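You operate a simulated robot arm through the tools that you are given. There is no shell and no other tool. Be economical: measure what you need, move in short steps, check, and stop when the job is done.

Carry out the task below with a simulated two-armed robot. There is one attempt and no reset: what you move stays moved.

Task
Press the heat button two times. Switch the fan switch on. Take the 50 kHz short blue probe from the plywood table and put it in the blue rinse tray. Put one of the yellow tags from the plywood table on top of the grey cube there. Put the small grey cylinder that says "LOT 4" from the plywood table on the purple plate and the small grey cylinder marked "LOT 2" on the flat orange block. Put the bright metal cylinder from the plywood table on top of the wide disc on the top of the curing bench. Open the blue drawer of the side bench, take the blue hand brush from the front of the rack's top and put it inside and shut the drawer again. Pick up the yellow hand reader with one hand, pass it to the other hand and put it on the long steel bench. Stack the grey mould of mix labelled "0.71 kg" from the long steel bench on top of the grey mould of mix that says "0.83 kg". Do these in any order. Set down upright: short blue probe, yellow tag, small grey cylinder, bright metal cylinder.

The check looks at the end state, three seconds after you hand in, the way a careful person would. Anything else that was tipped, shoved, dropped, spilled or broken makes it a failure.

Robot
Two 6-joint arms with two-finger grippers on one trunk, on a base that drives. Base frame: it is fixed to the floor where the robot stands at the start and does not move with it; the origin is under the middle of the robot, x ahead of it, y to its left, z up. Readings come in m, degrees, newtons and seconds.
The left shoulder is at the start at [0.06, 0.143, 0.85], the right one opposite. With the tool pointing down near the work surface each hand reaches from about 0.18 to 0.56 m from the robot's upright axis, wherever it stands, measured 20 degrees to its own side. Places, roughly: blue drawer of the side bench [-4.9, 4.5, 0.8]; blue drawer of the side bench inside [-4.9, 4.6, 0.8]; blue hand brush (9x5x5 cm) [-3.7, 0.3, 1.2]; blue rinse tray (21x19 cm) [-1.08, -2.6, 0.92]; bright metal cylinder (5x5x10 cm) [-1.5, 0.5, 0.9]; fan switch [0.9, 1.7, 0.8]; flat orange block (7x7x2 cm) [-1.6, 1.4, 0.8]; grey cube (5x5x5 cm) [-1.4, 0.6, 0.9]; grey mould of mix [-1.25, -2, 1]; heat button [0.5, 0.2, 0.8]; long steel bench [-1.3, -2.2, 0.9]; purple plate (9x9x1 cm) [-1.1, 1.2, 0.8]; short blue probe [-1.25, 0.75, 1]; small grey cylinder [-1.25, 1, 1]; wide disc [0.75, 0.5, 0.75]; yellow hand reader (6x4x11 cm) [-4.3, -0.3, 0.4]; yellow tag [-1.5, 1.25, 0.75]. Payload 2.45 kg a hand.
The TCP of each hand is the grasp point between the finger pads, 0.026 m short of the fingertips. In the tool frame z runs along the fingers and y along their closing line. The gripper opens to 0.096 m. The gripper's body begins 0.069 m behind the TCP.
Orientation is that of the tool frame in the base frame, as [roll, pitch, yaw] about the fixed x, y, z axes, in that order (R = Rz(yaw) Ry(pitch) Rx(roll)). With the fingers straight down and closing along the base's y, the tool's x points along the base's -x, its y along +y and its z along -z.

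Tools
- The arms move only by the tool send_rows. It takes "left_deltas", "right_deltas" or both (then of equal length, played together; a hand with none holds still); each is a list of rows, each a list of 7 numbers: the shift along the tool's x, y, z in m, then the turn, a rotation vector about the tool's x, y, z in degrees, then the gripper command, from -1 (fully open) to 1 (shut), values between in proportion. In form: [[dx, dy, dz, rx, ry, rz, gripper], ...]. A call has 1 to 10 rows; each row is the pose to reach, as a shift and turn from the pose commanded when the call began, along the tool's axes at that moment. A row lasts 0.2 s, in which the tool goes at most 0.05 m and 8.6 degrees; a call with a longer step from one row to the next is refused whole, and so is a gripper value outside its range. A pose out of reach is approached as far as the arm can. The call stops where the force on the tool passes 40 N (or 10 N more than at its start, if that is more) or the arm is blocked; 0.2 s more then pass. The fingers move at their own pace and stop on an object; they squeeze with about 29 N. The grip force told is the motor's: it shows also when the fingers shut on nothing. Time passes only in rows, and 0.2 s behind the last, so rows that repeat a pose let the fingers close. The reply holds the time, the measured pose of the TCP, the force on the tool along the base axes, the opening and the grip force, in the units named above and with some noise, with the torque about the TCP (base axes, N m) and any sound that the robot's microphone picked up.
- Cameras (640 x 400 px; columns grow to the right, rows downward): "scene" is now at [0.129, 0.0316, 1.4537]; the picture's right is [0.42, -0.91, -0.00], its down [-0.70, -0.32, -0.64] and it looks along [0.58, 0.27, -0.77] (base axes); focal length 275 px, centre (320, 200). "left" rides on the left gripper at [0.082, -0.003, -0.098] in its tool frame; the picture's right is [0.04, 1.00, 0.00], its down [-0.73, 0.03, -0.68] and it looks along [-0.68, 0.03, 0.73] (tool axes); focal length 256 px, centre (320, 200). "right" rides on the right gripper at [0.081, 0.003, -0.098] in its tool frame; the picture's right is [-0.04, 1.00, 0.00], its down [-0.73, -0.03, -0.68] and it looks along [-0.68, -0.03, 0.73] (tool axes); focal length 256 px, centre (320, 200). There is no depth. A picture from a camera that has moved, and an enlarged one, comes with that camera's place and axes in the base frame and with its lens.
- get_image(camera): a new picture of that camera. The clock stands still meanwhile.
- lift_body(by): slides the trunk up (or, below 0, down) by that many m; the arms and the scene camera ride with it, the base frame stays. It gives what a move gives, with no picture.
- base_move(legs): drives the robot by 1 to 6 legs, each [ahead, turn to the left] in m and degrees, along the robot's own axes; the way and the turn of a leg run together, so that a leg with both is an arc; at most 1.5 m and 180 degrees a leg. The arms and the cameras ride along, it lands a little off, and it stops where it bumps. It gives what a move gives.
- aim_head(pan, tilt): turns the head with the scene camera to pan (to the left, within 86 degrees either way) and tilt (down, from -29 to 69), counted from straight ahead of the robot. It gives what a move gives.
- enlarge(camera, box): a new picture of the part [left, top, right, bottom] of that camera's present view, enlarged. The clock stands still meanwhile.
- finish_job(): hands the job in; it is judged then, once.

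Go step by step. Nothing tells you exact positions but the pictures and the camera data: compare them with the known pose of the tool, close in by small moves and look again before you grip or let go. The budget is 535 turns and 328 pictures, counting those below and the enlarged ones. Unless the task says otherwise, let go and move clear before handing in, and close with one line.

The tools are called after ">>>" by a JSON object that holds its "method" and its "body". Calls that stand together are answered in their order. send_rows: Moves the arms, as the interface text tells. Its arguments: {"type":"object","properties":{"left_deltas":{"type":"array"},"right_deltas":{"type":"array"}},"required":[]} The other tools are called the same way: lift_body (by) slides the trunk up or down; base_move (legs) drives the base; aim_head (pan, tilt) turns the head that bears the scene camera; get_image (camera) takes a picture; enlarge (camera, box) takes an enlarged picture of a part of a camera's view; finish_job () hands the job in.

At the start:

```text
t: 0.0
left_tool_pos: [0.3251, 0.3783, 1.1035]
left_ee_rot: [-179.9, 0.1, -179.6]
left_ft_force: [-0.2, 0.0, 0.0]
left_moment: [0.03, -0.02, 0.02]
left_finger_gap: 0.0958
left_grasp_force: 0.1
right_tool_pos: [0.3032, 0.025, 1.1448]
right_ee_rot: [180.0, 0.1, -179.6]
right_ft_force: [-0.2, -0.4, 0.0]
right_moment: [-0.02, -0.02, 0.02]
right_finger_gap: 0.0961
right_grasp_force: 0.0
trunk travel left (down, up): [-0.475, 0.115]
robot x, y, heading: [-0.0011, 0.0012, -0.2]
head pan, tilt: [24.6, 50.1]
```

scene: 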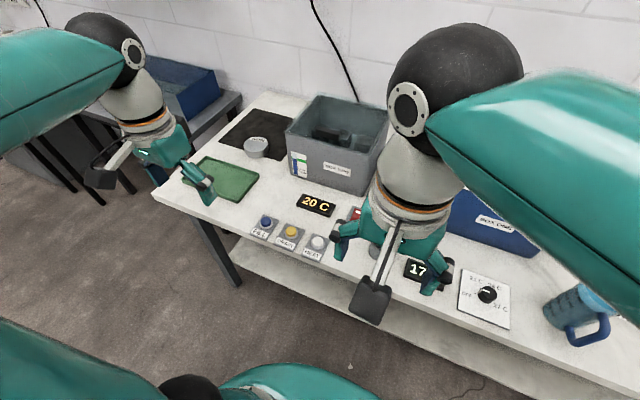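
right: 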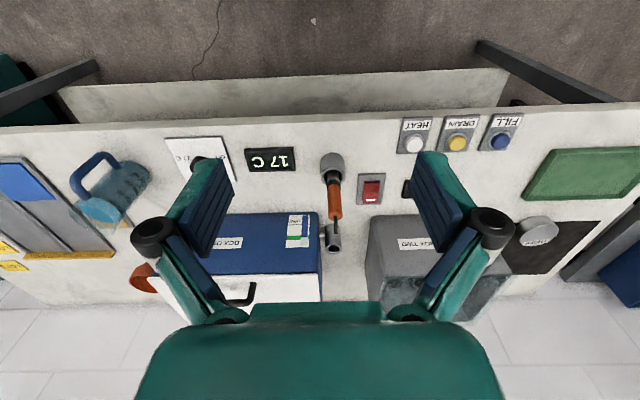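
left: 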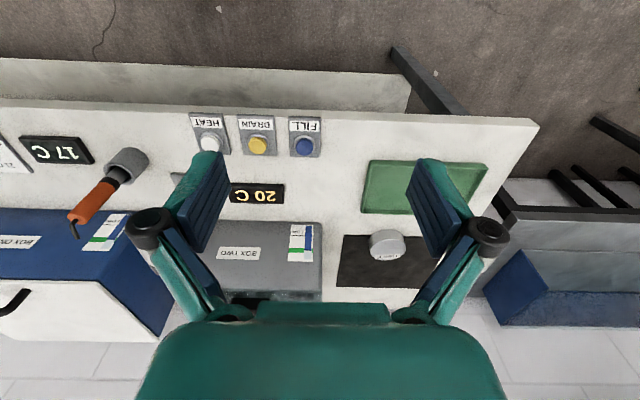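

The heat button (white, labelled HEAT) shows in all three pictures and triangulates to about [0.475, 0.198, 0.82]. I'll close the left gripper and bring it over the button first.

>>> {"method": "send_rows", "body": {"left_deltas": [[-0.02, -0.0225, 0.025, 0, 0, 0, 1], [-0.038, -0.045, 0.05, 0, 0, 0, 1], [-0.056, -0.0675, 0.075, 0, 0, 0, 1], [-0.075, -0.09, 0.1, 0, 0, 0, 1], [-0.094, -0.1125, 0.125, 0, 0, 0, 1], [-0.112, -0.135, 0.15, 0, 0, 0, 1], [-0.13, -0.158, 0.175, 0, 0, 0, 1], [-0.15, -0.18, 0.2, 0, 0, 0, 1], [-0.15, -0.18, 0.2, 0, 0, 0, 1]]}}

>>> {"method": "get_image", "body": {"camera": "left"}}

>>> {"method": "get_image", "body": {"camera": "scene"}}

```text
t: 2.0
left_tool_pos: [0.475, 0.2, 0.9028]
left_ee_rot: [-179.8, 0.1, -179.6]
left_ft_force: [-0.3, -0.7, -0.7]
left_moment: [0.0, 0.0, 0.04]
left_finger_gap: 0.0
left_grasp_force: 29.1
right_tool_pos: [0.302, 0.0264, 1.1456]
right_ee_rot: [-180.0, 0.0, -179.6]
right_ft_force: [-0.2, 0.7, -0.3]
right_moment: [0.0, -0.05, -0.03]
right_finger_gap: 0.096
right_grasp_force: 0.0
trunk travel left (down, up): [-0.475, 0.115]
robot x, y, heading: [0.0046, 0.0013, 0.2]
head pan, tilt: [24.6, 50.1]
```

```text
324 pictures are left
camera left: at [0.3931, 0.1958, 1.0008], right [-0.05, 1.0, 0.0], down [0.73, 0.04, 0.68], along [0.68, 0.03, -0.73], focal length 256 px, centre (320, 200)
```

left: 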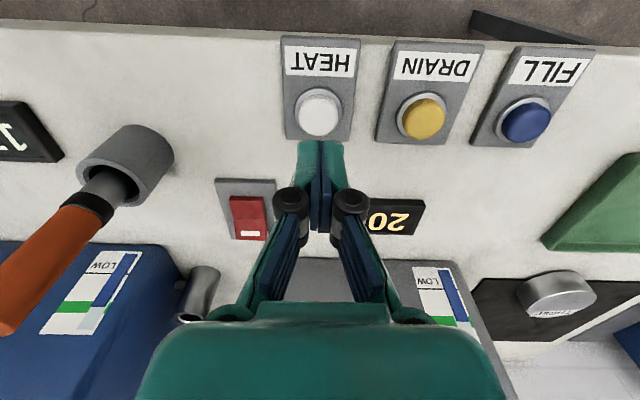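

```text
323 pictures are left
camera scene: at [0.1285, 0.0317, 1.4537], right [0.42, -0.91, 0.0], down [-0.7, -0.32, -0.64], along [0.58, 0.27, -0.77], focal length 275 px, centre (320, 200)
```

scene: 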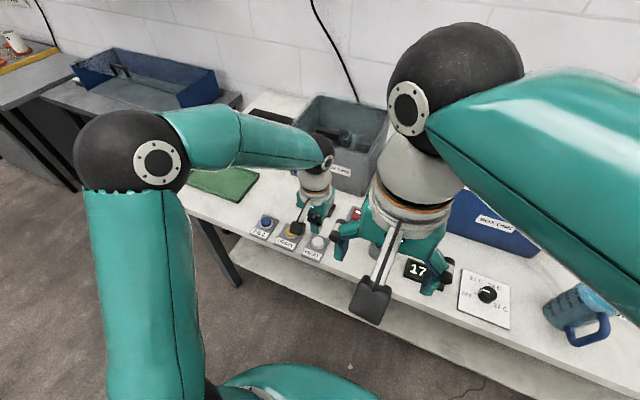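

The closed fingers are just above HEAT, and the button lines up within a few mm. I'll go down slowly and watch the force.

>>> {"method": "send_rows", "body": {"left_deltas": [[-0.003, 0, 0.02, 0, 0, 0, 1], [-0.004, 0, 0.04, 0, 0, 0, 1], [-0.004, 0, 0.048, 0, 0, 0, 1], [-0.004, 0, 0.052, 0, 0, 0, 1], [-0.004, 0, 0.056, 0, 0, 0, 1], [-0.004, 0, 0.06, 0, 0, 0, 1]]}}

>>> {"method": "get_image", "body": {"camera": "left"}}

```text
t: 3.4
left_tool_pos: [0.4812, 0.1991, 0.8442]
left_ee_rot: [180.0, 0.1, -179.6]
left_ft_force: [0.6, -0.9, 1.5]
left_moment: [-0.03, 0.02, 0.0]
left_finger_gap: 0.0056
left_grasp_force: 28.6
right_tool_pos: [0.3028, 0.0269, 1.1442]
right_ee_rot: [180.0, 0.0, -179.6]
right_ft_force: [-0.4, 0.6, -0.1]
right_moment: [-0.01, 0.0, 0.02]
right_finger_gap: 0.0959
right_grasp_force: 0.2
trunk travel left (down, up): [-0.475, 0.115]
robot x, y, heading: [-0.0011, -0.0021, -0.3]
head pan, tilt: [24.6, 50.1]
```

```text
322 pictures are left
camera left: at [0.3992, 0.1952, 0.9414], right [-0.05, 1.0, 0.0], down [0.73, 0.04, 0.68], along [0.68, 0.03, -0.73], focal length 256 px, centre (320, 200)
```

left: 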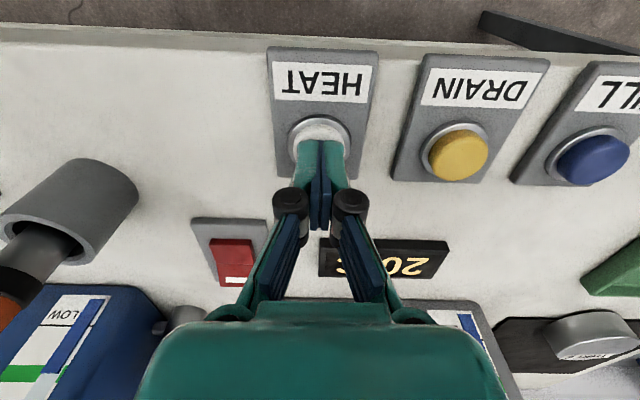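

The tips are just about at the button's top, slightly beyond its centre. I'll shift 6 mm toward the robot and press down in small steps.

>>> {"method": "send_rows", "body": {"left_deltas": [[0.003, 0, -0.004, 0, 0, 0, 1], [0.007, 0, -0.002, 0, 0, 0, 1], [0.007, 0, 0.002, 0, 0, 0, 1], [0.007, 0, 0.005, 0, 0, 0, 1], [0.007, 0, 0.008, 0, 0, 0, 1]]}}

>>> {"method": "enlarge", "body": {"camera": "left", "box": [240, 40, 400, 240]}}

```text
t: 4.6
left_tool_pos: [0.4735, 0.1993, 0.8381]
left_ee_rot: [-180.0, 0.4, -179.6]
left_ft_force: [1.8, -0.4, 21.7]
left_moment: [0.01, -0.01, -0.1]
left_finger_gap: 0.0059
left_grasp_force: 29.1
right_tool_pos: [0.3017, 0.0254, 1.1458]
right_ee_rot: [180.0, -0.1, -179.6]
right_ft_force: [0.8, 0.2, 0.6]
right_moment: [-0.01, -0.01, 0.03]
right_finger_gap: 0.0958
right_grasp_force: 0.0
trunk travel left (down, up): [-0.475, 0.115]
robot x, y, heading: [-0.0058, -0.0, -0.3]
head pan, tilt: [24.6, 50.1]
heard: click
```

```text
2.00 times, centred on (320, 140) of left
camera zoom: at [0.3912, 0.1951, 0.9349], right [-0.05, 1.0, 0.0], down [0.73, 0.03, 0.68], along [0.68, 0.03, -0.73], focal length 512 px, centre (320, 320)
```

zoom: 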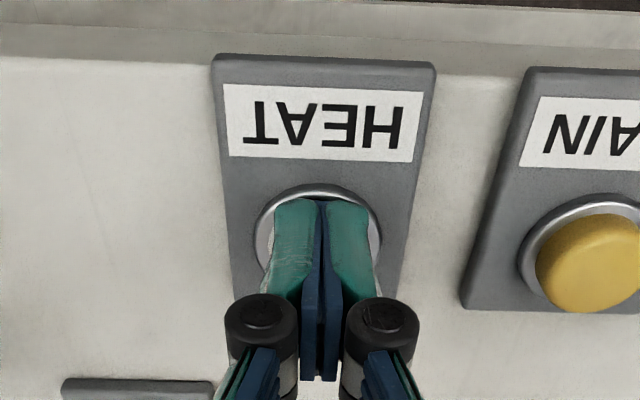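

A click was heard, so that is press one. I'll raise the hand fully off and press again the same way.

>>> {"method": "send_rows", "body": {"left_deltas": [[0, 0, -0.012, 0, 0, 0, 1], [0, 0, -0.03, 0, 0, 0, 1], [0, 0, -0.03, 0, 0, 0, 1], [0, 0, -0.03, 0, 0, 0, 1]]}}

>>> {"method": "send_rows", "body": {"left_deltas": [[0, 0, 0.016, 0, 0, 0, 1], [0, 0, 0.022, 0, 0, 0, 1], [0, 0, 0.026, 0, 0, 0, 1], [0, 0, 0.029, 0, 0, 0, 1], [0, 0, 0.03, 0, 0, 0, 1]]}}

```text
t: 5.6
left_tool_pos: [0.4732, 0.1995, 0.8661]
left_ee_rot: [-179.9, 0.1, -179.5]
left_ft_force: [0.2, 0.0, -0.3]
left_moment: [-0.01, -0.02, 0.01]
left_finger_gap: 0.0
left_grasp_force: 27.8
right_tool_pos: [0.3031, 0.0243, 1.145]
right_ee_rot: [-180.0, 0.0, -179.6]
right_ft_force: [0.2, -0.3, -0.1]
right_moment: [0.03, 0.0, -0.01]
right_finger_gap: 0.0958
right_grasp_force: 0.0
trunk travel left (down, up): [-0.475, 0.115]
robot x, y, heading: [0.0017, -0.0008, -0.1]
head pan, tilt: [24.6, 50.1]
```

```text
t: 6.8
left_tool_pos: [0.4735, 0.2003, 0.8373]
left_ee_rot: [-179.9, 0.4, -179.7]
left_ft_force: [1.8, 5.5, 24.0]
left_moment: [0.15, -0.03, -0.08]
left_finger_gap: 0.0059
left_grasp_force: 28.7
right_tool_pos: [0.3011, 0.0252, 1.1452]
right_ee_rot: [-180.0, 0.2, -179.5]
right_ft_force: [0.3, 0.2, -0.2]
right_moment: [-0.02, -0.02, -0.01]
right_finger_gap: 0.0962
right_grasp_force: 0.0
trunk travel left (down, up): [-0.475, 0.115]
robot x, y, heading: [-0.0017, 0.0007, 0.1]
head pan, tilt: [24.6, 50.1]
heard: click
```

A second click, so two presses are done. I'll retract the left hand to its starting height and turn the head to look left toward the fan switch.

>>> {"method": "send_rows", "body": {"left_deltas": [[0, 0, -0.03, 0, 0, 0, 1], [0.01, 0.0, -0.07, 0, 0, 0, 1], [0.03, 0.03, -0.1, 0, 0, 0, 1], [0.06, 0.06, -0.12, 0, 0, 0, 1], [0.09, 0.09, -0.14, 0, 0, 0, 0], [0.12, 0.12, -0.16, 0, 0, 0, -1], [0.15, 0.15, -0.18, 0, 0, 0, -1], [0.15, 0.18, -0.21, 0, 0, 0, -1], [0.15, 0.18, -0.25, 0, 0, 0, -1]]}}

>>> {"method": "aim_head", "body": {"pan": 65, "tilt": 25}}

>>> {"method": "get_image", "body": {"camera": "scene"}}

```text
t: 8.8
left_tool_pos: [0.3207, 0.3774, 1.0866]
left_ee_rot: [-180.0, 0.0, -179.6]
left_ft_force: [-0.5, -0.7, 0.0]
left_moment: [0.02, 0.01, -0.01]
left_finger_gap: 0.0959
left_grasp_force: 0.0
right_tool_pos: [0.3021, 0.0263, 1.1456]
right_ee_rot: [179.9, 0.0, -179.7]
right_ft_force: [0.9, 0.4, 0.4]
right_moment: [0.0, 0.02, 0.04]
right_finger_gap: 0.096
right_grasp_force: 0.1
trunk travel left (down, up): [-0.475, 0.115]
robot x, y, heading: [0.0041, -0.0026, -0.1]
head pan, tilt: [24.6, 50.1]
```

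```text
t: 9.9
left_tool_pos: [0.3211, 0.377, 1.0864]
left_ee_rot: [-179.9, 0.1, -179.5]
left_ft_force: [0.3, 0.0, 0.8]
left_moment: [0.01, -0.01, 0.02]
left_finger_gap: 0.096
left_grasp_force: 0.0
right_tool_pos: [0.3024, 0.0259, 1.1454]
right_ee_rot: [-179.9, 0.0, -179.6]
right_ft_force: [0.2, -0.5, -0.1]
right_moment: [0.02, 0.0, -0.01]
right_finger_gap: 0.096
right_grasp_force: 0.0
trunk travel left (down, up): [-0.475, 0.115]
robot x, y, heading: [-0.0001, -0.0013, 0.2]
head pan, tilt: [65.0, 25.0]
```

```text
320 pictures are left
camera scene: at [0.0981, 0.083, 1.4912], right [0.91, -0.42, 0.0], down [-0.18, -0.38, -0.91], along [0.38, 0.82, -0.42], focal length 275 px, centre (320, 200)
```

scene: 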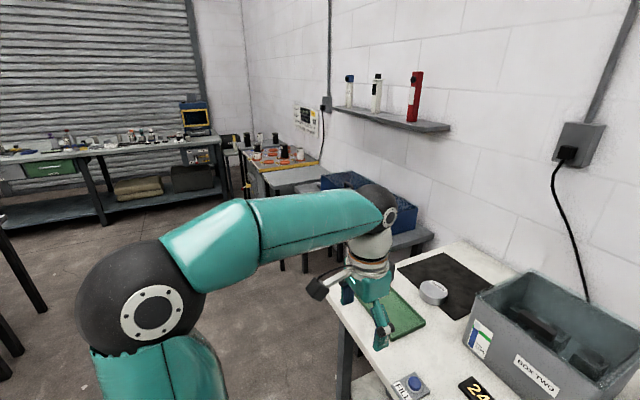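

A panel on the wall to the left, past the blue box, may carry the fan switch. I'll zoom on it and survey the rest of the left side.

>>> {"method": "enlarge", "body": {"camera": "scene", "box": [230, 90, 350, 200]}}

>>> {"method": "enlarge", "body": {"camera": "scene", "box": [0, 90, 240, 220]}}

```text
3.64 times, centred on (290, 145) of scene
camera zoom: at [0.0981, 0.083, 1.4912], right [0.91, -0.42, 0.0], down [-0.18, -0.38, -0.91], along [0.38, 0.82, -0.42], focal length 1001 px, centre (429, 400)
```

zoom: 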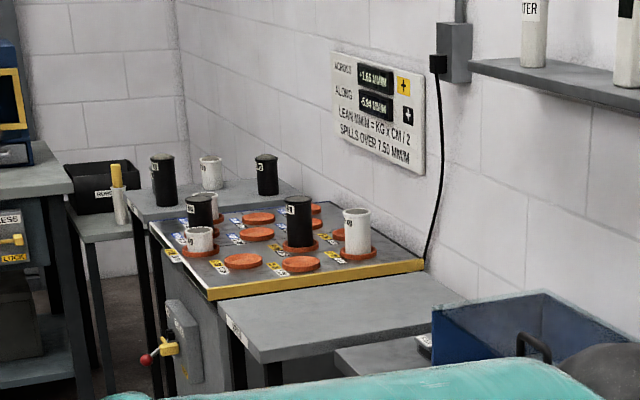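

```text
2.67 times, centred on (120, 155) of scene
camera zoom: at [0.0981, 0.083, 1.4912], right [0.91, -0.42, 0.0], down [-0.18, -0.38, -0.91], along [0.38, 0.82, -0.42], focal length 734 px, centre (853, 320)
```

zoom: 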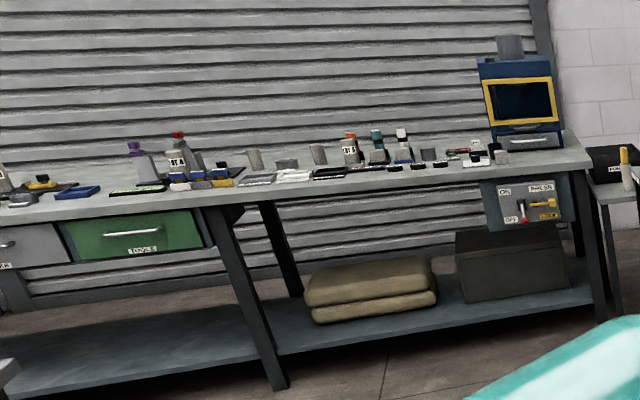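

The fan switch should sit on the bench behind the blue tray, near [0.85, 1.68]. I'll back off, drive left along the wall and look from there.

>>> {"method": "base_move", "body": {"legs": [[-0.3, 0], [0, 90], [1.2, 0], [0, -90]]}}

>>> {"method": "aim_head", "body": {"pan": 10, "tilt": 40}}

>>> {"method": "get_image", "body": {"camera": "scene"}}

```text
t: 15.9
left_tool_pos: [-0.6552, 0.3448, 1.0851]
left_ee_rot: [-179.6, 0.0, -92.4]
left_ft_force: [-0.4, -0.4, -0.6]
left_moment: [0.0, -0.06, 0.0]
left_finger_gap: 0.0959
left_grasp_force: 0.0
right_tool_pos: [-0.306, 0.3095, 1.1468]
right_ee_rot: [-180.0, 0.0, -92.4]
right_ft_force: [-1.0, 1.0, 0.4]
right_moment: [-0.02, -0.11, -0.01]
right_finger_gap: 0.096
right_grasp_force: 0.1
trunk travel left (down, up): [-0.475, 0.115]
robot x, y, heading: [-0.2513, 0.0032, 87.7]
head pan, tilt: [65.0, 25.0]
stopped in leg 2: the robot was blocked; the commanded pose is now the measured one
```

```text
t: 17.2
left_tool_pos: [-0.652, 0.344, 1.0879]
left_ee_rot: [-179.9, 0.0, -92.4]
left_ft_force: [-0.1, -0.6, -0.2]
left_moment: [0.0, 0.0, -0.04]
left_finger_gap: 0.0961
left_grasp_force: 0.0
right_tool_pos: [-0.3027, 0.3077, 1.1477]
right_ee_rot: [179.9, 0.1, -92.3]
right_ft_force: [0.5, 0.2, 0.0]
right_moment: [-0.01, 0.0, -0.03]
right_finger_gap: 0.096
right_grasp_force: 0.1
trunk travel left (down, up): [-0.475, 0.115]
robot x, y, heading: [-0.2509, 0.0022, 87.7]
head pan, tilt: [10.0, 40.0]
```

```text
317 pictures are left
camera scene: at [-0.2621, 0.1459, 1.468], right [0.99, 0.13, 0.0], down [0.08, -0.64, -0.77], along [-0.1, 0.76, -0.64], focal length 275 px, centre (320, 200)
```

scene: 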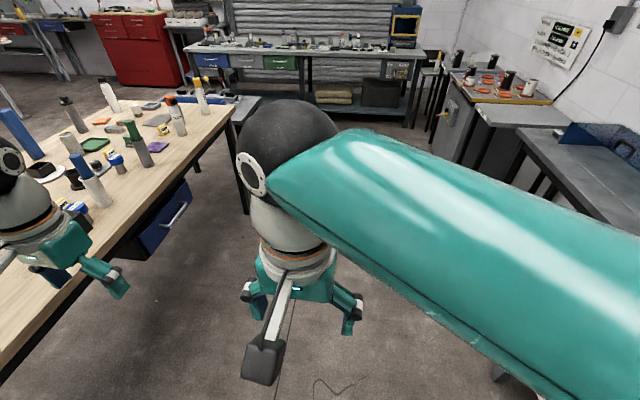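

The turn was blocked at 87.7°. The left hand is near the plywood table, so I'll check what it may be touching.

>>> {"method": "get_image", "body": {"camera": "left"}}

>>> {"method": "aim_head", "body": {"pan": 75, "tilt": 40}}

>>> {"method": "get_image", "body": {"camera": "scene"}}

```text
316 pictures are left
camera left: at [-0.6528, 0.2614, 1.1851], right [-1.0, 0.0, 0.0], down [0.0, 0.73, 0.68], along [0.0, 0.68, -0.73], focal length 256 px, centre (320, 200)
```

left: 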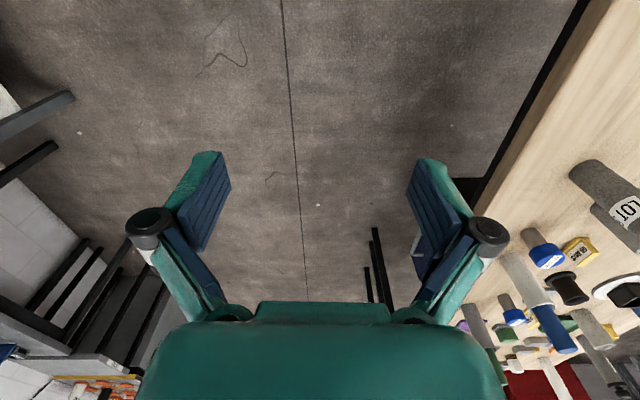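

```text
t: 18.6
left_tool_pos: [-0.6519, 0.3427, 1.0893]
left_ee_rot: [-180.0, 0.1, -92.4]
left_ft_force: [-0.1, -0.3, 0.2]
left_moment: [0.01, -0.03, 0.0]
left_finger_gap: 0.0959
left_grasp_force: 0.1
right_tool_pos: [-0.3021, 0.3085, 1.1464]
right_ee_rot: [179.9, 0.2, -92.4]
right_ft_force: [-0.4, -0.4, 0.0]
right_moment: [0.01, 0.01, 0.02]
right_finger_gap: 0.0961
right_grasp_force: 0.0
trunk travel left (down, up): [-0.475, 0.115]
robot x, y, heading: [-0.2555, -0.0009, 87.6]
head pan, tilt: [75.0, 40.0]
```

```text
315 pictures are left
camera scene: at [-0.332, 0.0873, 1.468], right [0.3, 0.95, 0.0], down [0.61, -0.19, -0.77], along [-0.73, 0.23, -0.64], focal length 275 px, centre (320, 200)
```

scene: 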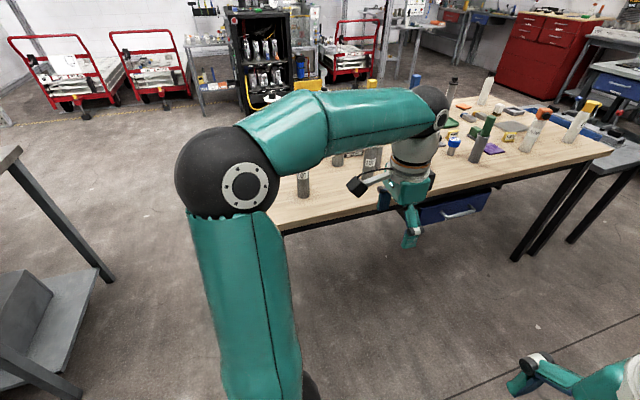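

Nothing touches the arms visibly and forces are nil. I'll try a short drive along +y, staying at this heading.

>>> {"method": "base_move", "body": {"legs": [[0.4, 2]]}}

```text
t: 21.1
left_tool_pos: [-0.6504, 0.73, 1.0868]
left_ee_rot: [-179.9, 0.1, -90.8]
left_ft_force: [-0.1, 0.1, -0.6]
left_moment: [-0.05, 0.0, -0.02]
left_finger_gap: 0.0959
left_grasp_force: 0.1
right_tool_pos: [-0.301, 0.7057, 1.1474]
right_ee_rot: [179.9, 0.0, -90.7]
right_ft_force: [0.1, 0.5, 0.1]
right_moment: [-0.04, 0.01, -0.01]
right_finger_gap: 0.0963
right_grasp_force: 0.0
trunk travel left (down, up): [-0.475, 0.115]
robot x, y, heading: [-0.2396, 0.3997, 89.3]
head pan, tilt: [75.0, 40.0]
```

That drove fine. I'll continue along and then turn right to face the wall.

>>> {"method": "base_move", "body": {"legs": [[1.0, 0], [0, -89]]}}

>>> {"method": "aim_head", "body": {"pan": 10, "tilt": 35}}

>>> {"method": "get_image", "body": {"camera": "scene"}}

```text
t: 30.2
left_tool_pos: [0.0654, 1.8461, 1.0892]
left_ee_rot: [179.9, 0.0, -174.8]
left_ft_force: [0.2, -0.5, 0.5]
left_moment: [0.05, 0.03, -0.01]
left_finger_gap: 0.096
left_grasp_force: 0.0
right_tool_pos: [0.0775, 1.4952, 1.1485]
right_ee_rot: [179.8, 0.1, -174.7]
right_ft_force: [-0.6, -0.2, 0.1]
right_moment: [0.07, 0.03, -0.03]
right_finger_gap: 0.0961
right_grasp_force: 0.1
trunk travel left (down, up): [-0.475, 0.115]
robot x, y, heading: [-0.2229, 1.4416, 4.8]
head pan, tilt: [75.0, 40.0]
stopped in leg 2: the robot was blocked; the commanded pose is now the measured one
```

```text
t: 31.6
left_tool_pos: [0.0666, 1.8486, 1.0882]
left_ee_rot: [180.0, 0.0, -174.6]
left_ft_force: [0.2, -0.6, -0.3]
left_moment: [0.01, 0.02, 0.01]
left_finger_gap: 0.096
left_grasp_force: 0.1
right_tool_pos: [0.0774, 1.4969, 1.1475]
right_ee_rot: [179.9, 0.0, -174.7]
right_ft_force: [0.7, 0.3, -0.1]
right_moment: [0.0, -0.02, -0.03]
right_finger_gap: 0.0961
right_grasp_force: 0.1
trunk travel left (down, up): [-0.475, 0.115]
robot x, y, heading: [-0.2248, 1.445, 5.2]
head pan, tilt: [10.0, 35.0]
```

```text
314 pictures are left
camera scene: at [-0.0797, 1.471, 1.4755], right [0.26, -0.97, 0.0], down [-0.55, -0.15, -0.82], along [0.79, 0.21, -0.57], focal length 275 px, centre (320, 200)
```

scene: 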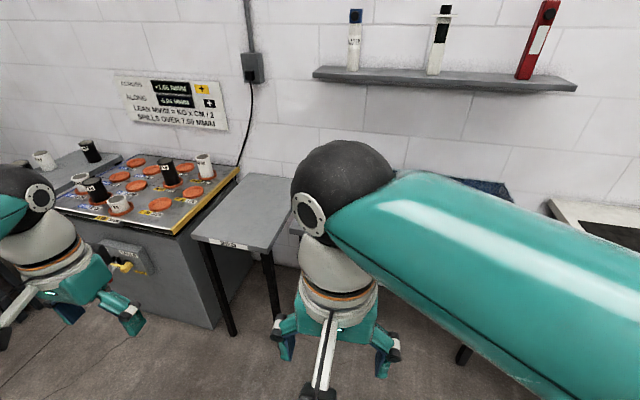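

The right arm hides the spot I need. I'll use the right wrist camera and pan the head right.

>>> {"method": "get_image", "body": {"camera": "right"}}

>>> {"method": "get_image", "body": {"camera": "left"}}

```text
313 pictures are left
camera right: at [-0.0032, 1.4921, 1.2471], right [-0.05, 1.0, 0.0], down [0.73, 0.04, 0.68], along [0.68, 0.04, -0.73], focal length 256 px, centre (320, 200)
```

right: 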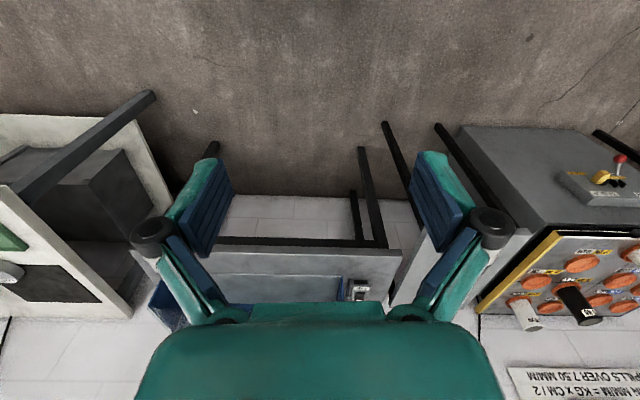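

```text
312 pictures are left
camera left: at [-0.0151, 1.8372, 1.186], right [-0.13, 0.99, 0.0], down [0.73, 0.1, 0.68], along [0.67, 0.09, -0.73], focal length 256 px, centre (320, 200)
```

left: 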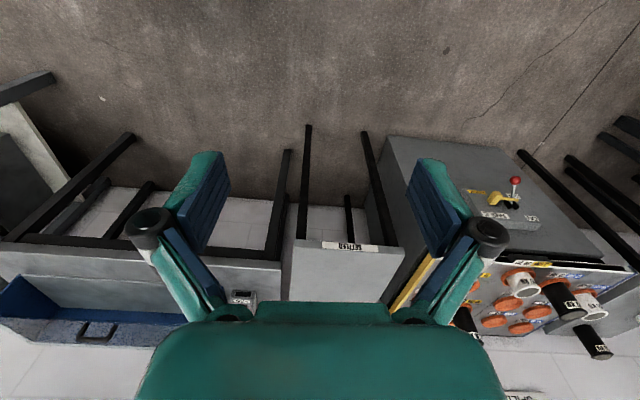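

The switch is the small unit at about [0.87, 1.685, 0.78], behind the bench's front edge near x=0.59. I'll drive closer and square up.

>>> {"method": "base_move", "body": {"legs": [[0.35, -5]]}}

>>> {"method": "get_image", "body": {"camera": "left"}}

```text
t: 33.8
left_tool_pos: [0.4445, 1.836, 1.0882]
left_ee_rot: [-179.9, -0.1, -179.7]
left_ft_force: [-0.3, 0.2, 0.4]
left_moment: [-0.01, -0.02, -0.01]
left_finger_gap: 0.0963
left_grasp_force: 0.1
right_tool_pos: [0.426, 1.4853, 1.1474]
right_ee_rot: [179.9, 0.0, -179.6]
right_ft_force: [-0.7, 0.5, 0.4]
right_moment: [0.0, 0.01, 0.02]
right_finger_gap: 0.0961
right_grasp_force: 0.2
trunk travel left (down, up): [-0.475, 0.115]
robot x, y, heading: [0.119, 1.4605, -0.2]
head pan, tilt: [10.0, 35.0]
```

```text
311 pictures are left
camera left: at [0.3622, 1.8323, 1.1856], right [-0.05, 1.0, 0.0], down [0.73, 0.03, 0.68], along [0.68, 0.03, -0.73], focal length 256 px, centre (320, 200)
```

left: 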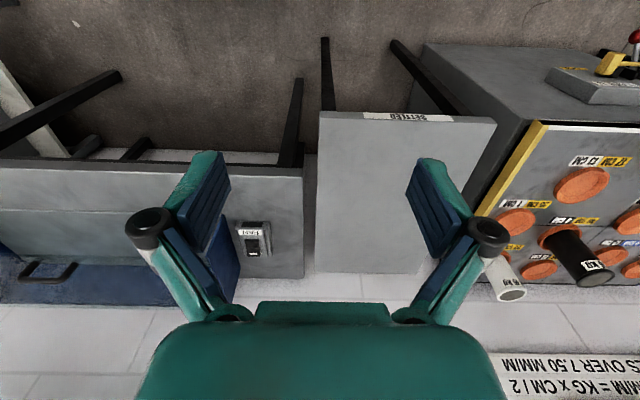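

>>> {"method": "enlarge", "body": {"camera": "left", "box": [214, 210, 294, 260]}}

>>> {"method": "base_move", "body": {"legs": [[0.2, 0]]}}

>>> {"method": "get_image", "body": {"camera": "left"}}

```text
8.00 times, centred on (254, 235) of left
camera zoom: at [0.3622, 1.8323, 1.1856], right [-0.05, 1.0, 0.0], down [0.73, 0.03, 0.68], along [0.68, 0.03, -0.73], focal length 2048 px, centre (848, -80)
```

zoom: 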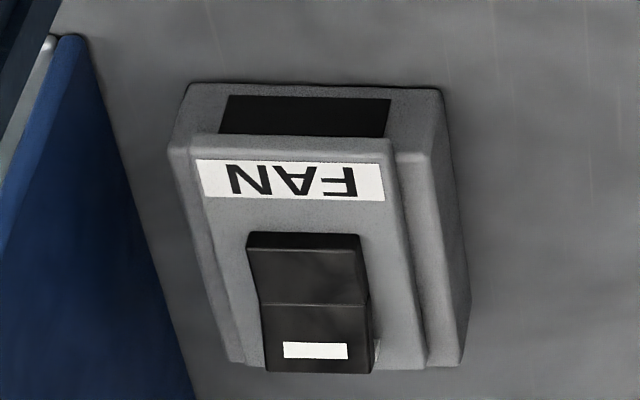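

```text
t: 35.4
left_tool_pos: [0.646, 1.8357, 1.0888]
left_ee_rot: [-179.9, -0.1, -179.7]
left_ft_force: [1.1, 0.3, 0.0]
left_moment: [0.01, 0.06, -0.01]
left_finger_gap: 0.0957
left_grasp_force: 0.0
right_tool_pos: [0.6269, 1.4855, 1.1473]
right_ee_rot: [179.9, -0.1, -179.7]
right_ft_force: [1.0, -0.4, 0.2]
right_moment: [0.0, 0.05, 0.02]
right_finger_gap: 0.0957
right_grasp_force: 0.1
trunk travel left (down, up): [-0.475, 0.115]
robot x, y, heading: [0.3182, 1.4619, 0.0]
head pan, tilt: [10.0, 35.0]
```

```text
309 pictures are left
camera left: at [0.5642, 1.8319, 1.1859], right [-0.04, 1.0, 0.0], down [0.73, 0.03, 0.68], along [0.68, 0.03, -0.74], focal length 256 px, centre (320, 200)
```

left: 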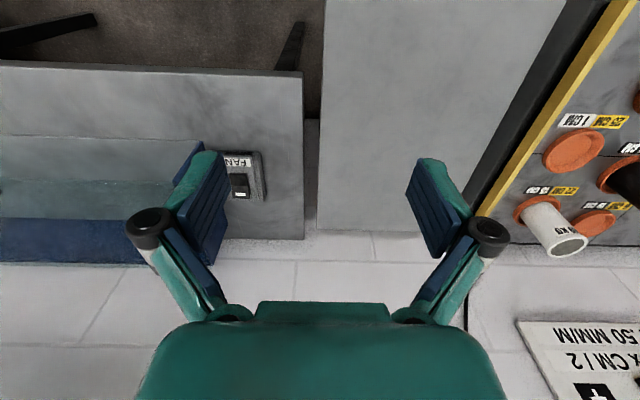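

The FAN label is confirmed and its rocker has a white mark on the far half, with a dark indicator window. The switch is at about [0.88, 1.69, 0.79], so I'll creep forward a little and bring the closed left hand near for a closer look.

>>> {"method": "base_move", "body": {"legs": [[0.06, 0]]}}

>>> {"method": "send_rows", "body": {"left_deltas": [[0, -0.03, 0.02, 0, 0, 0, 1], [-0.02, -0.06, 0.04, 0, 0, 0, 1], [-0.04, -0.09, 0.06, 0, 0, 0, 1], [-0.06, -0.12, 0.08, 0, 0, 0, 1], [-0.08, -0.135, 0.1, 0, 0, 0, 1], [-0.08, -0.138, 0.12, 0, 0, 0, 1], [-0.08, -0.138, 0.14, 0, 0, 0, 1], [-0.08, -0.138, 0.14, 0, 0, 0, 1]]}}

>>> {"method": "get_image", "body": {"camera": "left"}}

```text
t: 36.4
left_tool_pos: [0.7055, 1.8359, 1.0882]
left_ee_rot: [-179.9, -0.2, -179.5]
left_ft_force: [0.1, -0.1, -0.1]
left_moment: [0.02, 0.07, -0.05]
left_finger_gap: 0.0961
left_grasp_force: 0.0
right_tool_pos: [0.6883, 1.4865, 1.1482]
right_ee_rot: [179.8, -0.1, -179.7]
right_ft_force: [1.3, 0.4, -0.6]
right_moment: [-0.03, 0.05, 0.0]
right_finger_gap: 0.096
right_grasp_force: 0.0
trunk travel left (down, up): [-0.475, 0.115]
robot x, y, heading: [0.3791, 1.461, 0.0]
head pan, tilt: [10.0, 35.0]
```

```text
t: 38.2
left_tool_pos: [0.7853, 1.6999, 0.9489]
left_ee_rot: [-179.9, 0.0, -179.6]
left_ft_force: [-0.4, -0.2, 0.3]
left_moment: [-0.02, -0.03, -0.03]
left_finger_gap: 0.0
left_grasp_force: 28.6
right_tool_pos: [0.6851, 1.486, 1.1485]
right_ee_rot: [179.8, 0.0, -179.7]
right_ft_force: [0.4, 0.4, 0.0]
right_moment: [0.0, -0.01, 0.01]
right_finger_gap: 0.0959
right_grasp_force: 0.0
trunk travel left (down, up): [-0.475, 0.115]
robot x, y, heading: [0.3794, 1.4594, -0.0]
head pan, tilt: [10.0, 35.0]
```

```text
308 pictures are left
camera left: at [0.7026, 1.6948, 1.0465], right [-0.05, 1.0, 0.0], down [0.73, 0.04, 0.68], along [0.68, 0.03, -0.73], focal length 256 px, centre (320, 200)
```

left: 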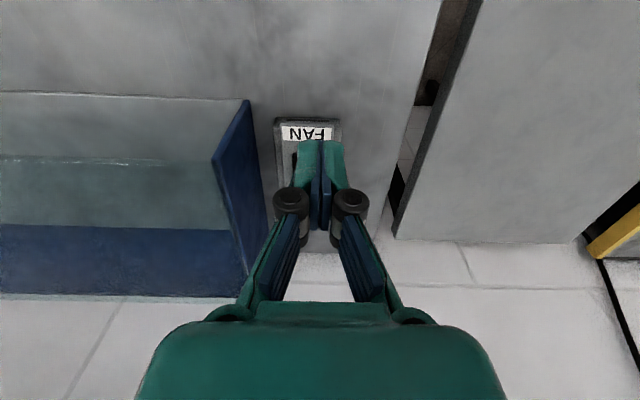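

The fingers cover the rocker, so I'll shift the hand sideways to see which half is raised.

>>> {"method": "send_rows", "body": {"left_deltas": [[0.0, 0.04, -0.02, 0, 0, 0, 1], [0.0, 0.07, -0.03, 0, 0, 0, 1], [0.0, 0.07, -0.03, 0, 0, 0, 1]]}}

>>> {"method": "enlarge", "body": {"camera": "left", "box": [190, 110, 310, 200]}}

```text
t: 39.0
left_tool_pos: [0.7839, 1.7673, 0.9786]
left_ee_rot: [-180.0, 0.0, -179.5]
left_ft_force: [-0.6, 0.2, -0.4]
left_moment: [-0.01, -0.03, -0.01]
left_finger_gap: 0.0
left_grasp_force: 28.8
right_tool_pos: [0.6866, 1.4847, 1.1495]
right_ee_rot: [179.8, 0.0, -179.6]
right_ft_force: [-0.1, 0.8, -0.6]
right_moment: [-0.03, 0.01, 0.01]
right_finger_gap: 0.0959
right_grasp_force: 0.1
trunk travel left (down, up): [-0.475, 0.115]
robot x, y, heading: [0.379, 1.4606, -0.1]
head pan, tilt: [10.0, 35.0]
```

```text
4.44 times, centred on (250, 155) of left
camera zoom: at [0.7022, 1.7636, 1.077], right [-0.05, 1.0, 0.0], down [0.73, 0.04, 0.68], along [0.68, 0.03, -0.73], focal length 1138 px, centre (631, 400)
```

zoom: 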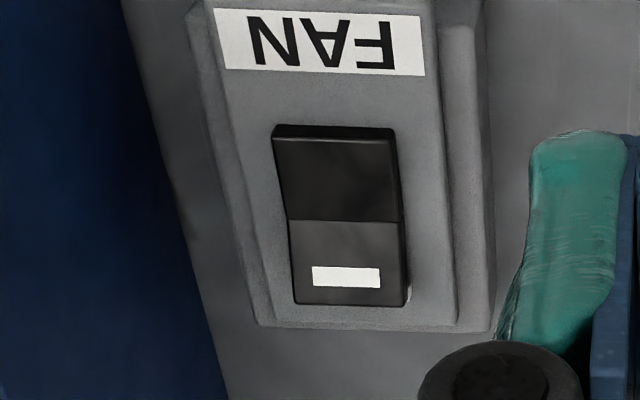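

The marked far half is the raised one, at about [0.908, 1.69, 0.81]. I'll move above it, staying slightly to the left of the blue tray wall.

>>> {"method": "send_rows", "body": {"left_deltas": [[-0.03, -0.02, 0, 0, 0, 0, 1], [-0.06, -0.04, 0, 0, 0, 0, 1], [-0.09, -0.06, 0.01, 0, 0, 0, 1], [-0.12, -0.072, 0.03, 0, 0, 0, 1], [-0.125, -0.072, 0.06, 0, 0, 0, 1], [-0.125, -0.072, 0.08, 0, 0, 0, 1], [-0.125, -0.072, 0.08, 0, 0, 0, 1]]}}

>>> {"method": "get_image", "body": {"camera": "left"}}

```text
t: 40.6
left_tool_pos: [0.9099, 1.6988, 0.9006]
left_ee_rot: [-180.0, -0.1, -179.6]
left_ft_force: [-0.9, -0.8, -0.6]
left_moment: [0.0, -0.02, -0.01]
left_finger_gap: 0.0
left_grasp_force: 28.2
right_tool_pos: [0.6861, 1.4844, 1.1495]
right_ee_rot: [179.9, 0.0, -179.6]
right_ft_force: [0.3, 0.2, 0.6]
right_moment: [0.0, 0.01, -0.04]
right_finger_gap: 0.0958
right_grasp_force: 0.0
trunk travel left (down, up): [-0.475, 0.115]
robot x, y, heading: [0.3798, 1.4605, 0.2]
head pan, tilt: [10.0, 35.0]
```

```text
306 pictures are left
camera left: at [0.8282, 1.6948, 0.9979], right [-0.05, 1.0, 0.0], down [0.73, 0.04, 0.68], along [0.68, 0.03, -0.73], focal length 256 px, centre (320, 200)
```

left: 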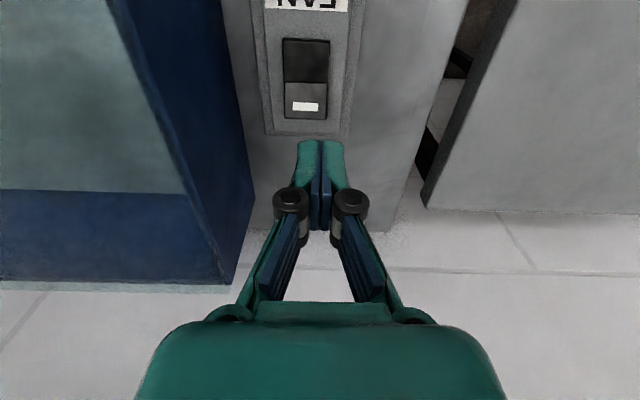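

The mark still computes to [0.909, 1.686]. I'll nudge 6 mm right and press down slowly.

>>> {"method": "send_rows", "body": {"left_deltas": [[0, -0.006, 0.03, 0, 0, 0, 1], [0, -0.007, 0.045, 0, 0, 0, 1], [0, -0.007, 0.052, 0, 0, 0, 1], [0, -0.007, 0.057, 0, 0, 0, 1], [0, -0.007, 0.062, 0, 0, 0, 1], [0, -0.007, 0.066, 0, 0, 0, 1]]}}

>>> {"method": "get_image", "body": {"camera": "left"}}

```text
t: 42.0
left_tool_pos: [0.9103, 1.691, 0.8337]
left_ee_rot: [-179.9, -0.1, -179.6]
left_ft_force: [0.2, -0.3, 0.0]
left_moment: [0.02, 0.0, 0.04]
left_finger_gap: 0.0
left_grasp_force: 28.5
right_tool_pos: [0.6863, 1.4855, 1.1491]
right_ee_rot: [179.9, 0.0, -179.6]
right_ft_force: [0.4, 0.2, 0.8]
right_moment: [0.03, -0.02, 0.01]
right_finger_gap: 0.0958
right_grasp_force: 0.0
trunk travel left (down, up): [-0.475, 0.115]
robot x, y, heading: [0.3801, 1.4628, -0.2]
head pan, tilt: [10.0, 35.0]
```

```text
305 pictures are left
camera left: at [0.8285, 1.6872, 0.9314], right [-0.05, 1.0, 0.0], down [0.73, 0.04, 0.68], along [0.68, 0.03, -0.73], focal length 256 px, centre (320, 200)
```

left: 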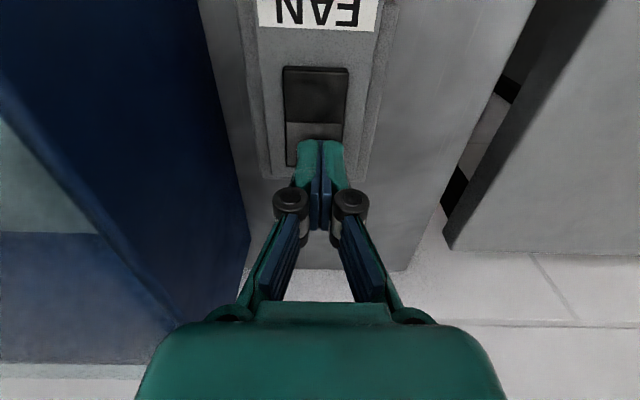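

>>> {"method": "send_rows", "body": {"left_deltas": [[-0.003, -0.002, 0.004, 0, 0, 0, 1], [-0.003, -0.002, 0.008, 0, 0, 0, 1], [-0.003, -0.002, 0.012, 0, 0, 0, 1], [-0.003, -0.002, 0.016, 0, 0, 0, 1], [-0.003, -0.002, 0.02, 0, 0, 0, 1]]}}

>>> {"method": "get_image", "body": {"camera": "left"}}

```text
t: 43.3
left_tool_pos: [0.9135, 1.6895, 0.8197]
left_ee_rot: [180.0, 0.5, -179.4]
left_ft_force: [-10.6, -0.4, 18.7]
left_moment: [-0.02, 0.49, 0.06]
left_finger_gap: 0.0063
left_grasp_force: 28.4
right_tool_pos: [0.6847, 1.4854, 1.1506]
right_ee_rot: [-180.0, 0.1, -179.6]
right_ft_force: [0.4, 0.4, 0.2]
right_moment: [0.01, 0.0, 0.0]
right_finger_gap: 0.0959
right_grasp_force: 0.1
trunk travel left (down, up): [-0.475, 0.115]
robot x, y, heading: [0.3791, 1.4613, -0.2]
head pan, tilt: [10.0, 35.0]
stopped in row 5 (left hand): the force on the tool passed its limit at 42 N (the readings are from after the stop); the commanded pose is now the measured one
```

```text
304 pictures are left
camera left: at [0.8309, 1.6848, 0.9168], right [-0.05, 1.0, 0.0], down [0.73, 0.04, 0.69], along [0.69, 0.03, -0.73], focal length 256 px, centre (320, 200)
```

left: 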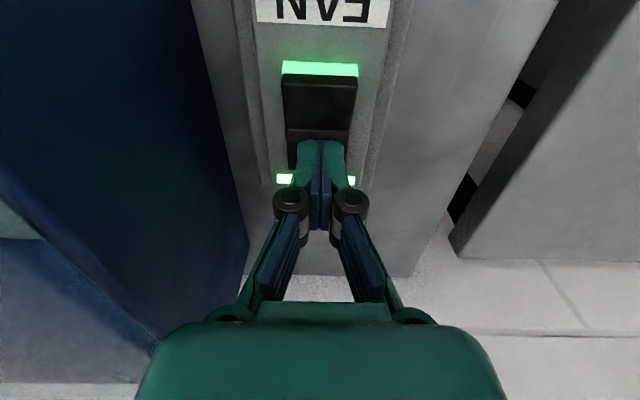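

The rocker has flipped, with green light showing at both ends. I'll raise the hand and verify.

>>> {"method": "send_rows", "body": {"left_deltas": [[0, 0, -0.04, 0, 0, 0, 1], [0, 0.03, -0.08, 0, 0, 0, 1], [0.03, 0.06, -0.11, 0, 0, 0, 1], [0.06, 0.09, -0.13, 0, 0, 0, 1], [0.06, 0.09, -0.13, 0, 0, 0, 1]]}}

>>> {"method": "enlarge", "body": {"camera": "left", "box": [150, 60, 330, 200]}}

```text
refused: row 3 steps farther than a row can; nothing moved
```

```text
2.86 times, centred on (240, 130) of left
camera zoom: at [0.8309, 1.6848, 0.9168], right [-0.05, 1.0, 0.0], down [0.73, 0.04, 0.69], along [0.69, 0.03, -0.73], focal length 731 px, centre (549, 400)
```

zoom: 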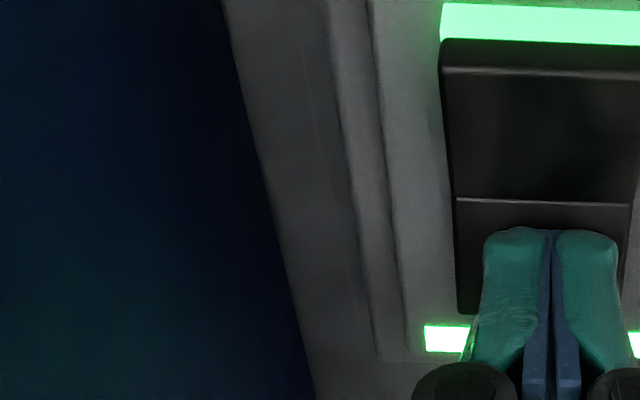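

>>> {"method": "send_rows", "body": {"left_deltas": [[0, 0, -0.04, 0, 0, 0, 1], [0, 0.02, -0.08, 0, 0, 0, 1], [0.02, 0.04, -0.115, 0, 0, 0, 1], [0.04, 0.06, -0.14, 0, 0, 0, 1], [0.06, 0.09, -0.16, 0, 0, 0, 1], [0.06, 0.09, -0.16, 0, 0, 0, 1]]}}

>>> {"method": "enlarge", "body": {"camera": "left", "box": [150, 60, 330, 200]}}

```text
t: 44.7
left_tool_pos: [0.8524, 1.7785, 0.975]
left_ee_rot: [180.0, 0.3, -179.7]
left_ft_force: [-0.2, 0.1, -0.2]
left_moment: [-0.02, 0.03, 0.0]
left_finger_gap: 0.0003
left_grasp_force: 28.5
right_tool_pos: [0.6873, 1.485, 1.1489]
right_ee_rot: [179.9, 0.0, -179.6]
right_ft_force: [0.4, 0.1, -0.1]
right_moment: [-0.01, 0.0, 0.01]
right_finger_gap: 0.0959
right_grasp_force: 0.1
trunk travel left (down, up): [-0.475, 0.115]
robot x, y, heading: [0.3783, 1.4625, -0.0]
head pan, tilt: [10.0, 35.0]
```

```text
2.86 times, centred on (240, 130) of left
camera zoom: at [0.7703, 1.7738, 1.0728], right [-0.05, 1.0, 0.0], down [0.73, 0.04, 0.68], along [0.68, 0.03, -0.73], focal length 731 px, centre (549, 400)
```

zoom: 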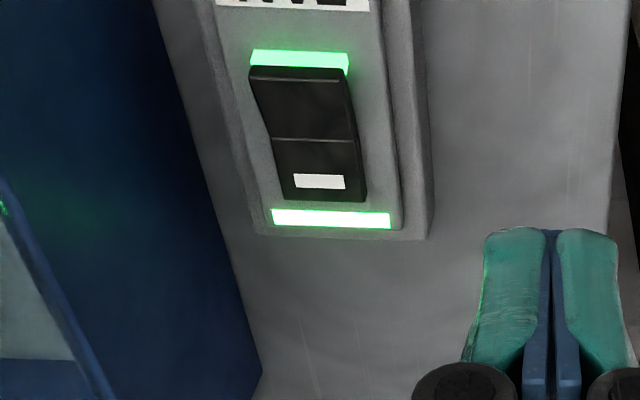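

The fan is on (green). I'll retract the left hand, raise the trunk for clearance, back off and turn around to face the plywood table.

>>> {"method": "send_rows", "body": {"left_deltas": [[0.0, 0.0, -0.04, 0, 0, 0, 1], [0.03, 0.015, -0.07, 0, 0, 0, 0], [0.065, 0.03, -0.1, 0, 0, 0, -1], [0.1, 0.045, -0.11, 0, 0, 0, -1], [0.135, 0.06, -0.12, 0, 0, 0, -1], [0.17, 0.06, -0.13, 0, 0, 0, -1], [0.17, 0.06, -0.13, 0, 0, 0, -1]]}}

>>> {"method": "lift_body", "body": {"by": 0.1}}

>>> {"method": "base_move", "body": {"legs": [[-0.7, 0], [0, 90]]}}

>>> {"method": "aim_head", "body": {"pan": 60, "tilt": 40}}

>>> {"method": "get_image", "body": {"camera": "scene"}}

```text
t: 46.3
left_tool_pos: [0.6827, 1.8391, 1.1032]
left_ee_rot: [180.0, 0.5, -179.6]
left_ft_force: [0.7, -0.3, -0.2]
left_moment: [-0.01, 0.01, 0.02]
left_finger_gap: 0.0957
left_grasp_force: 0.1
right_tool_pos: [0.6867, 1.4856, 1.1487]
right_ee_rot: [179.9, -0.1, -179.6]
right_ft_force: [0.5, 0.2, 0.2]
right_moment: [-0.01, -0.01, 0.02]
right_finger_gap: 0.0961
right_grasp_force: 0.1
trunk travel left (down, up): [-0.475, 0.115]
robot x, y, heading: [0.3823, 1.4594, 0.1]
head pan, tilt: [10.0, 35.0]
```

```text
t: 47.6
left_tool_pos: [0.6824, 1.8385, 1.2046]
left_ee_rot: [-179.9, 0.5, -179.6]
left_ft_force: [0.0, 0.8, 0.6]
left_moment: [-0.03, -0.01, -0.01]
left_finger_gap: 0.0962
left_grasp_force: 0.0
right_tool_pos: [0.6855, 1.4847, 1.2486]
right_ee_rot: [179.8, 0.0, -179.6]
right_ft_force: [0.2, -0.1, 0.5]
right_moment: [0.01, 0.02, -0.01]
right_finger_gap: 0.0958
right_grasp_force: 0.1
trunk travel left (down, up): [-0.575, 0.015]
robot x, y, heading: [0.3811, 1.4595, 0.0]
head pan, tilt: [10.0, 35.0]
```

```text
t: 55.5
left_tool_pos: [-0.6858, 1.7919, 1.2029]
left_ee_rot: [-179.8, 0.5, -93.4]
left_ft_force: [-0.9, 0.2, -0.3]
left_moment: [-0.05, -0.08, -0.04]
left_finger_gap: 0.0962
left_grasp_force: 0.0
right_tool_pos: [-0.333, 1.7714, 1.2507]
right_ee_rot: [-179.9, -0.1, -93.5]
right_ft_force: [-0.7, 0.5, -1.1]
right_moment: [-0.01, -0.08, -0.02]
right_finger_gap: 0.0958
right_grasp_force: 0.1
trunk travel left (down, up): [-0.575, 0.015]
robot x, y, heading: [-0.2872, 1.4606, 86.9]
head pan, tilt: [10.0, 35.0]
stopped in leg 2: the robot was blocked; the commanded pose is now the measured one
```

```text
t: 56.6
left_tool_pos: [-0.6826, 1.7906, 1.2051]
left_ee_rot: [180.0, 0.6, -93.6]
left_ft_force: [-0.3, 0.3, 0.5]
left_moment: [-0.03, 0.0, -0.01]
left_finger_gap: 0.0959
left_grasp_force: 0.0
right_tool_pos: [-0.3292, 1.7707, 1.2505]
right_ee_rot: [179.9, 0.1, -93.7]
right_ft_force: [-0.1, 0.8, 0.0]
right_moment: [0.03, 0.01, 0.02]
right_finger_gap: 0.096
right_grasp_force: 0.1
trunk travel left (down, up): [-0.575, 0.015]
robot x, y, heading: [-0.2865, 1.4614, 86.7]
head pan, tilt: [60.0, 40.0]
```

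```text
301 pictures are left
camera scene: at [-0.3559, 1.5674, 1.568], right [0.55, 0.83, 0.0], down [0.54, -0.35, -0.77], along [-0.64, 0.42, -0.64], focal length 275 px, centre (320, 200)
```

scene: 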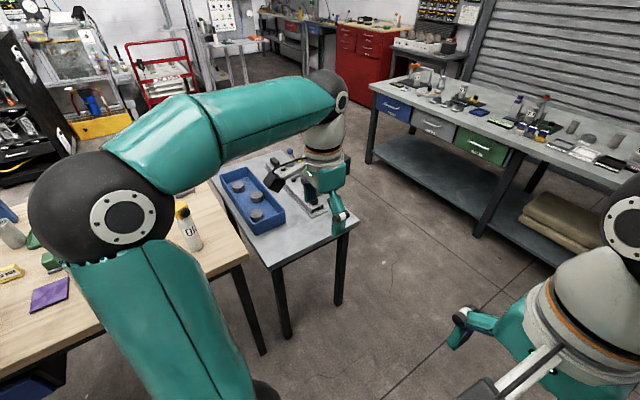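

The turn stops a few degrees short each time without contact. I'll turn on to face the table.

>>> {"method": "base_move", "body": {"legs": [[0, 48], [0, 48]]}}

>>> {"method": "aim_head", "body": {"pan": 0, "tilt": 45}}

>>> {"method": "get_image", "body": {"camera": "scene"}}

>>> {"method": "get_image", "body": {"camera": "left"}}

>>> {"method": "get_image", "body": {"camera": "right"}}

```text
t: 61.9
left_tool_pos: [-0.5964, 1.0413, 1.2045]
left_ee_rot: [-179.7, 0.6, 0.4]
left_ft_force: [-0.3, -1.2, -0.7]
left_moment: [0.07, -0.01, 0.0]
left_finger_gap: 0.096
left_grasp_force: 0.0
right_tool_pos: [-0.5995, 1.3938, 1.2515]
right_ee_rot: [180.0, -0.1, 0.3]
right_ft_force: [0.2, -1.0, -0.5]
right_moment: [0.11, 0.02, 0.04]
right_finger_gap: 0.0959
right_grasp_force: 0.0
trunk travel left (down, up): [-0.575, 0.015]
robot x, y, heading: [-0.2918, 1.5009, -179.1]
head pan, tilt: [60.0, 40.0]
stopped in leg 2: the robot was blocked; the commanded pose is now the measured one
```

```text
t: 63.1
left_tool_pos: [-0.5952, 1.0445, 1.2059]
left_ee_rot: [-179.9, 0.8, 0.3]
left_ft_force: [0.2, 0.3, -1.1]
left_moment: [0.01, 0.02, 0.02]
left_finger_gap: 0.0962
left_grasp_force: 0.1
right_tool_pos: [-0.5987, 1.4, 1.2525]
right_ee_rot: [179.8, 0.2, 0.1]
right_ft_force: [0.0, -0.3, 0.3]
right_moment: [0.04, -0.02, 0.0]
right_finger_gap: 0.096
right_grasp_force: 0.1
trunk travel left (down, up): [-0.575, 0.015]
robot x, y, heading: [-0.2949, 1.5064, -179.1]
head pan, tilt: [0.0, 45.0]
```

```text
300 pictures are left
camera scene: at [-0.4344, 1.5011, 1.5607], right [-0.02, 1.0, 0.0], down [0.71, 0.01, -0.71], along [-0.71, -0.01, -0.71], focal length 275 px, centre (320, 200)
```

scene: 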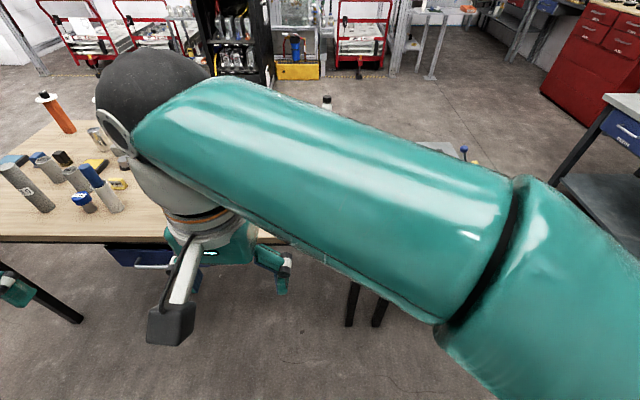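

```text
299 pictures are left
camera left: at [-0.5126, 1.0476, 1.3026], right [0.05, -1.0, 0.0], down [-0.73, -0.03, 0.69], along [-0.69, -0.03, -0.73], focal length 256 px, centre (320, 200)
```

left: 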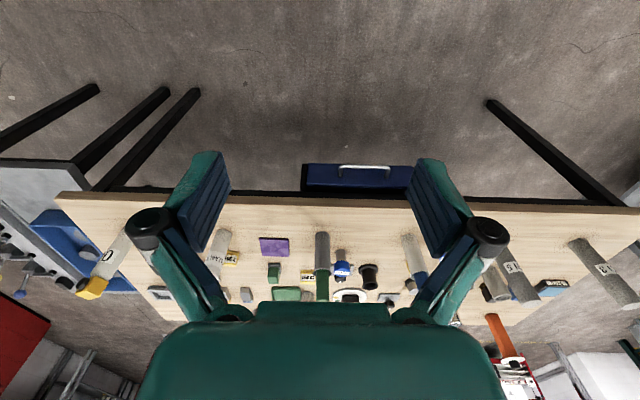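

```text
298 pictures are left
camera right: at [-0.5166, 1.395, 1.3516], right [-0.04, -1.0, 0.0], down [-0.73, 0.03, 0.68], along [-0.68, 0.02, -0.73], focal length 256 px, centre (320, 200)
```

right: 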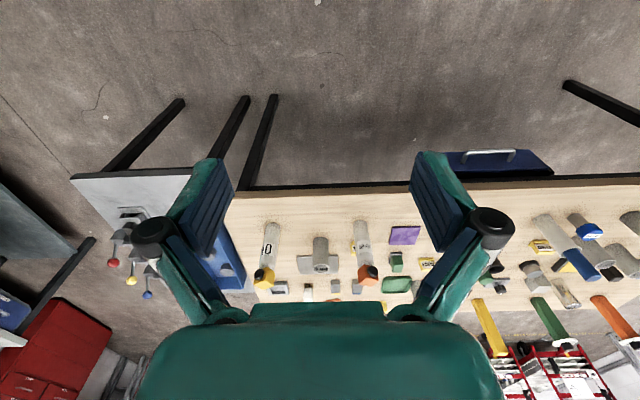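

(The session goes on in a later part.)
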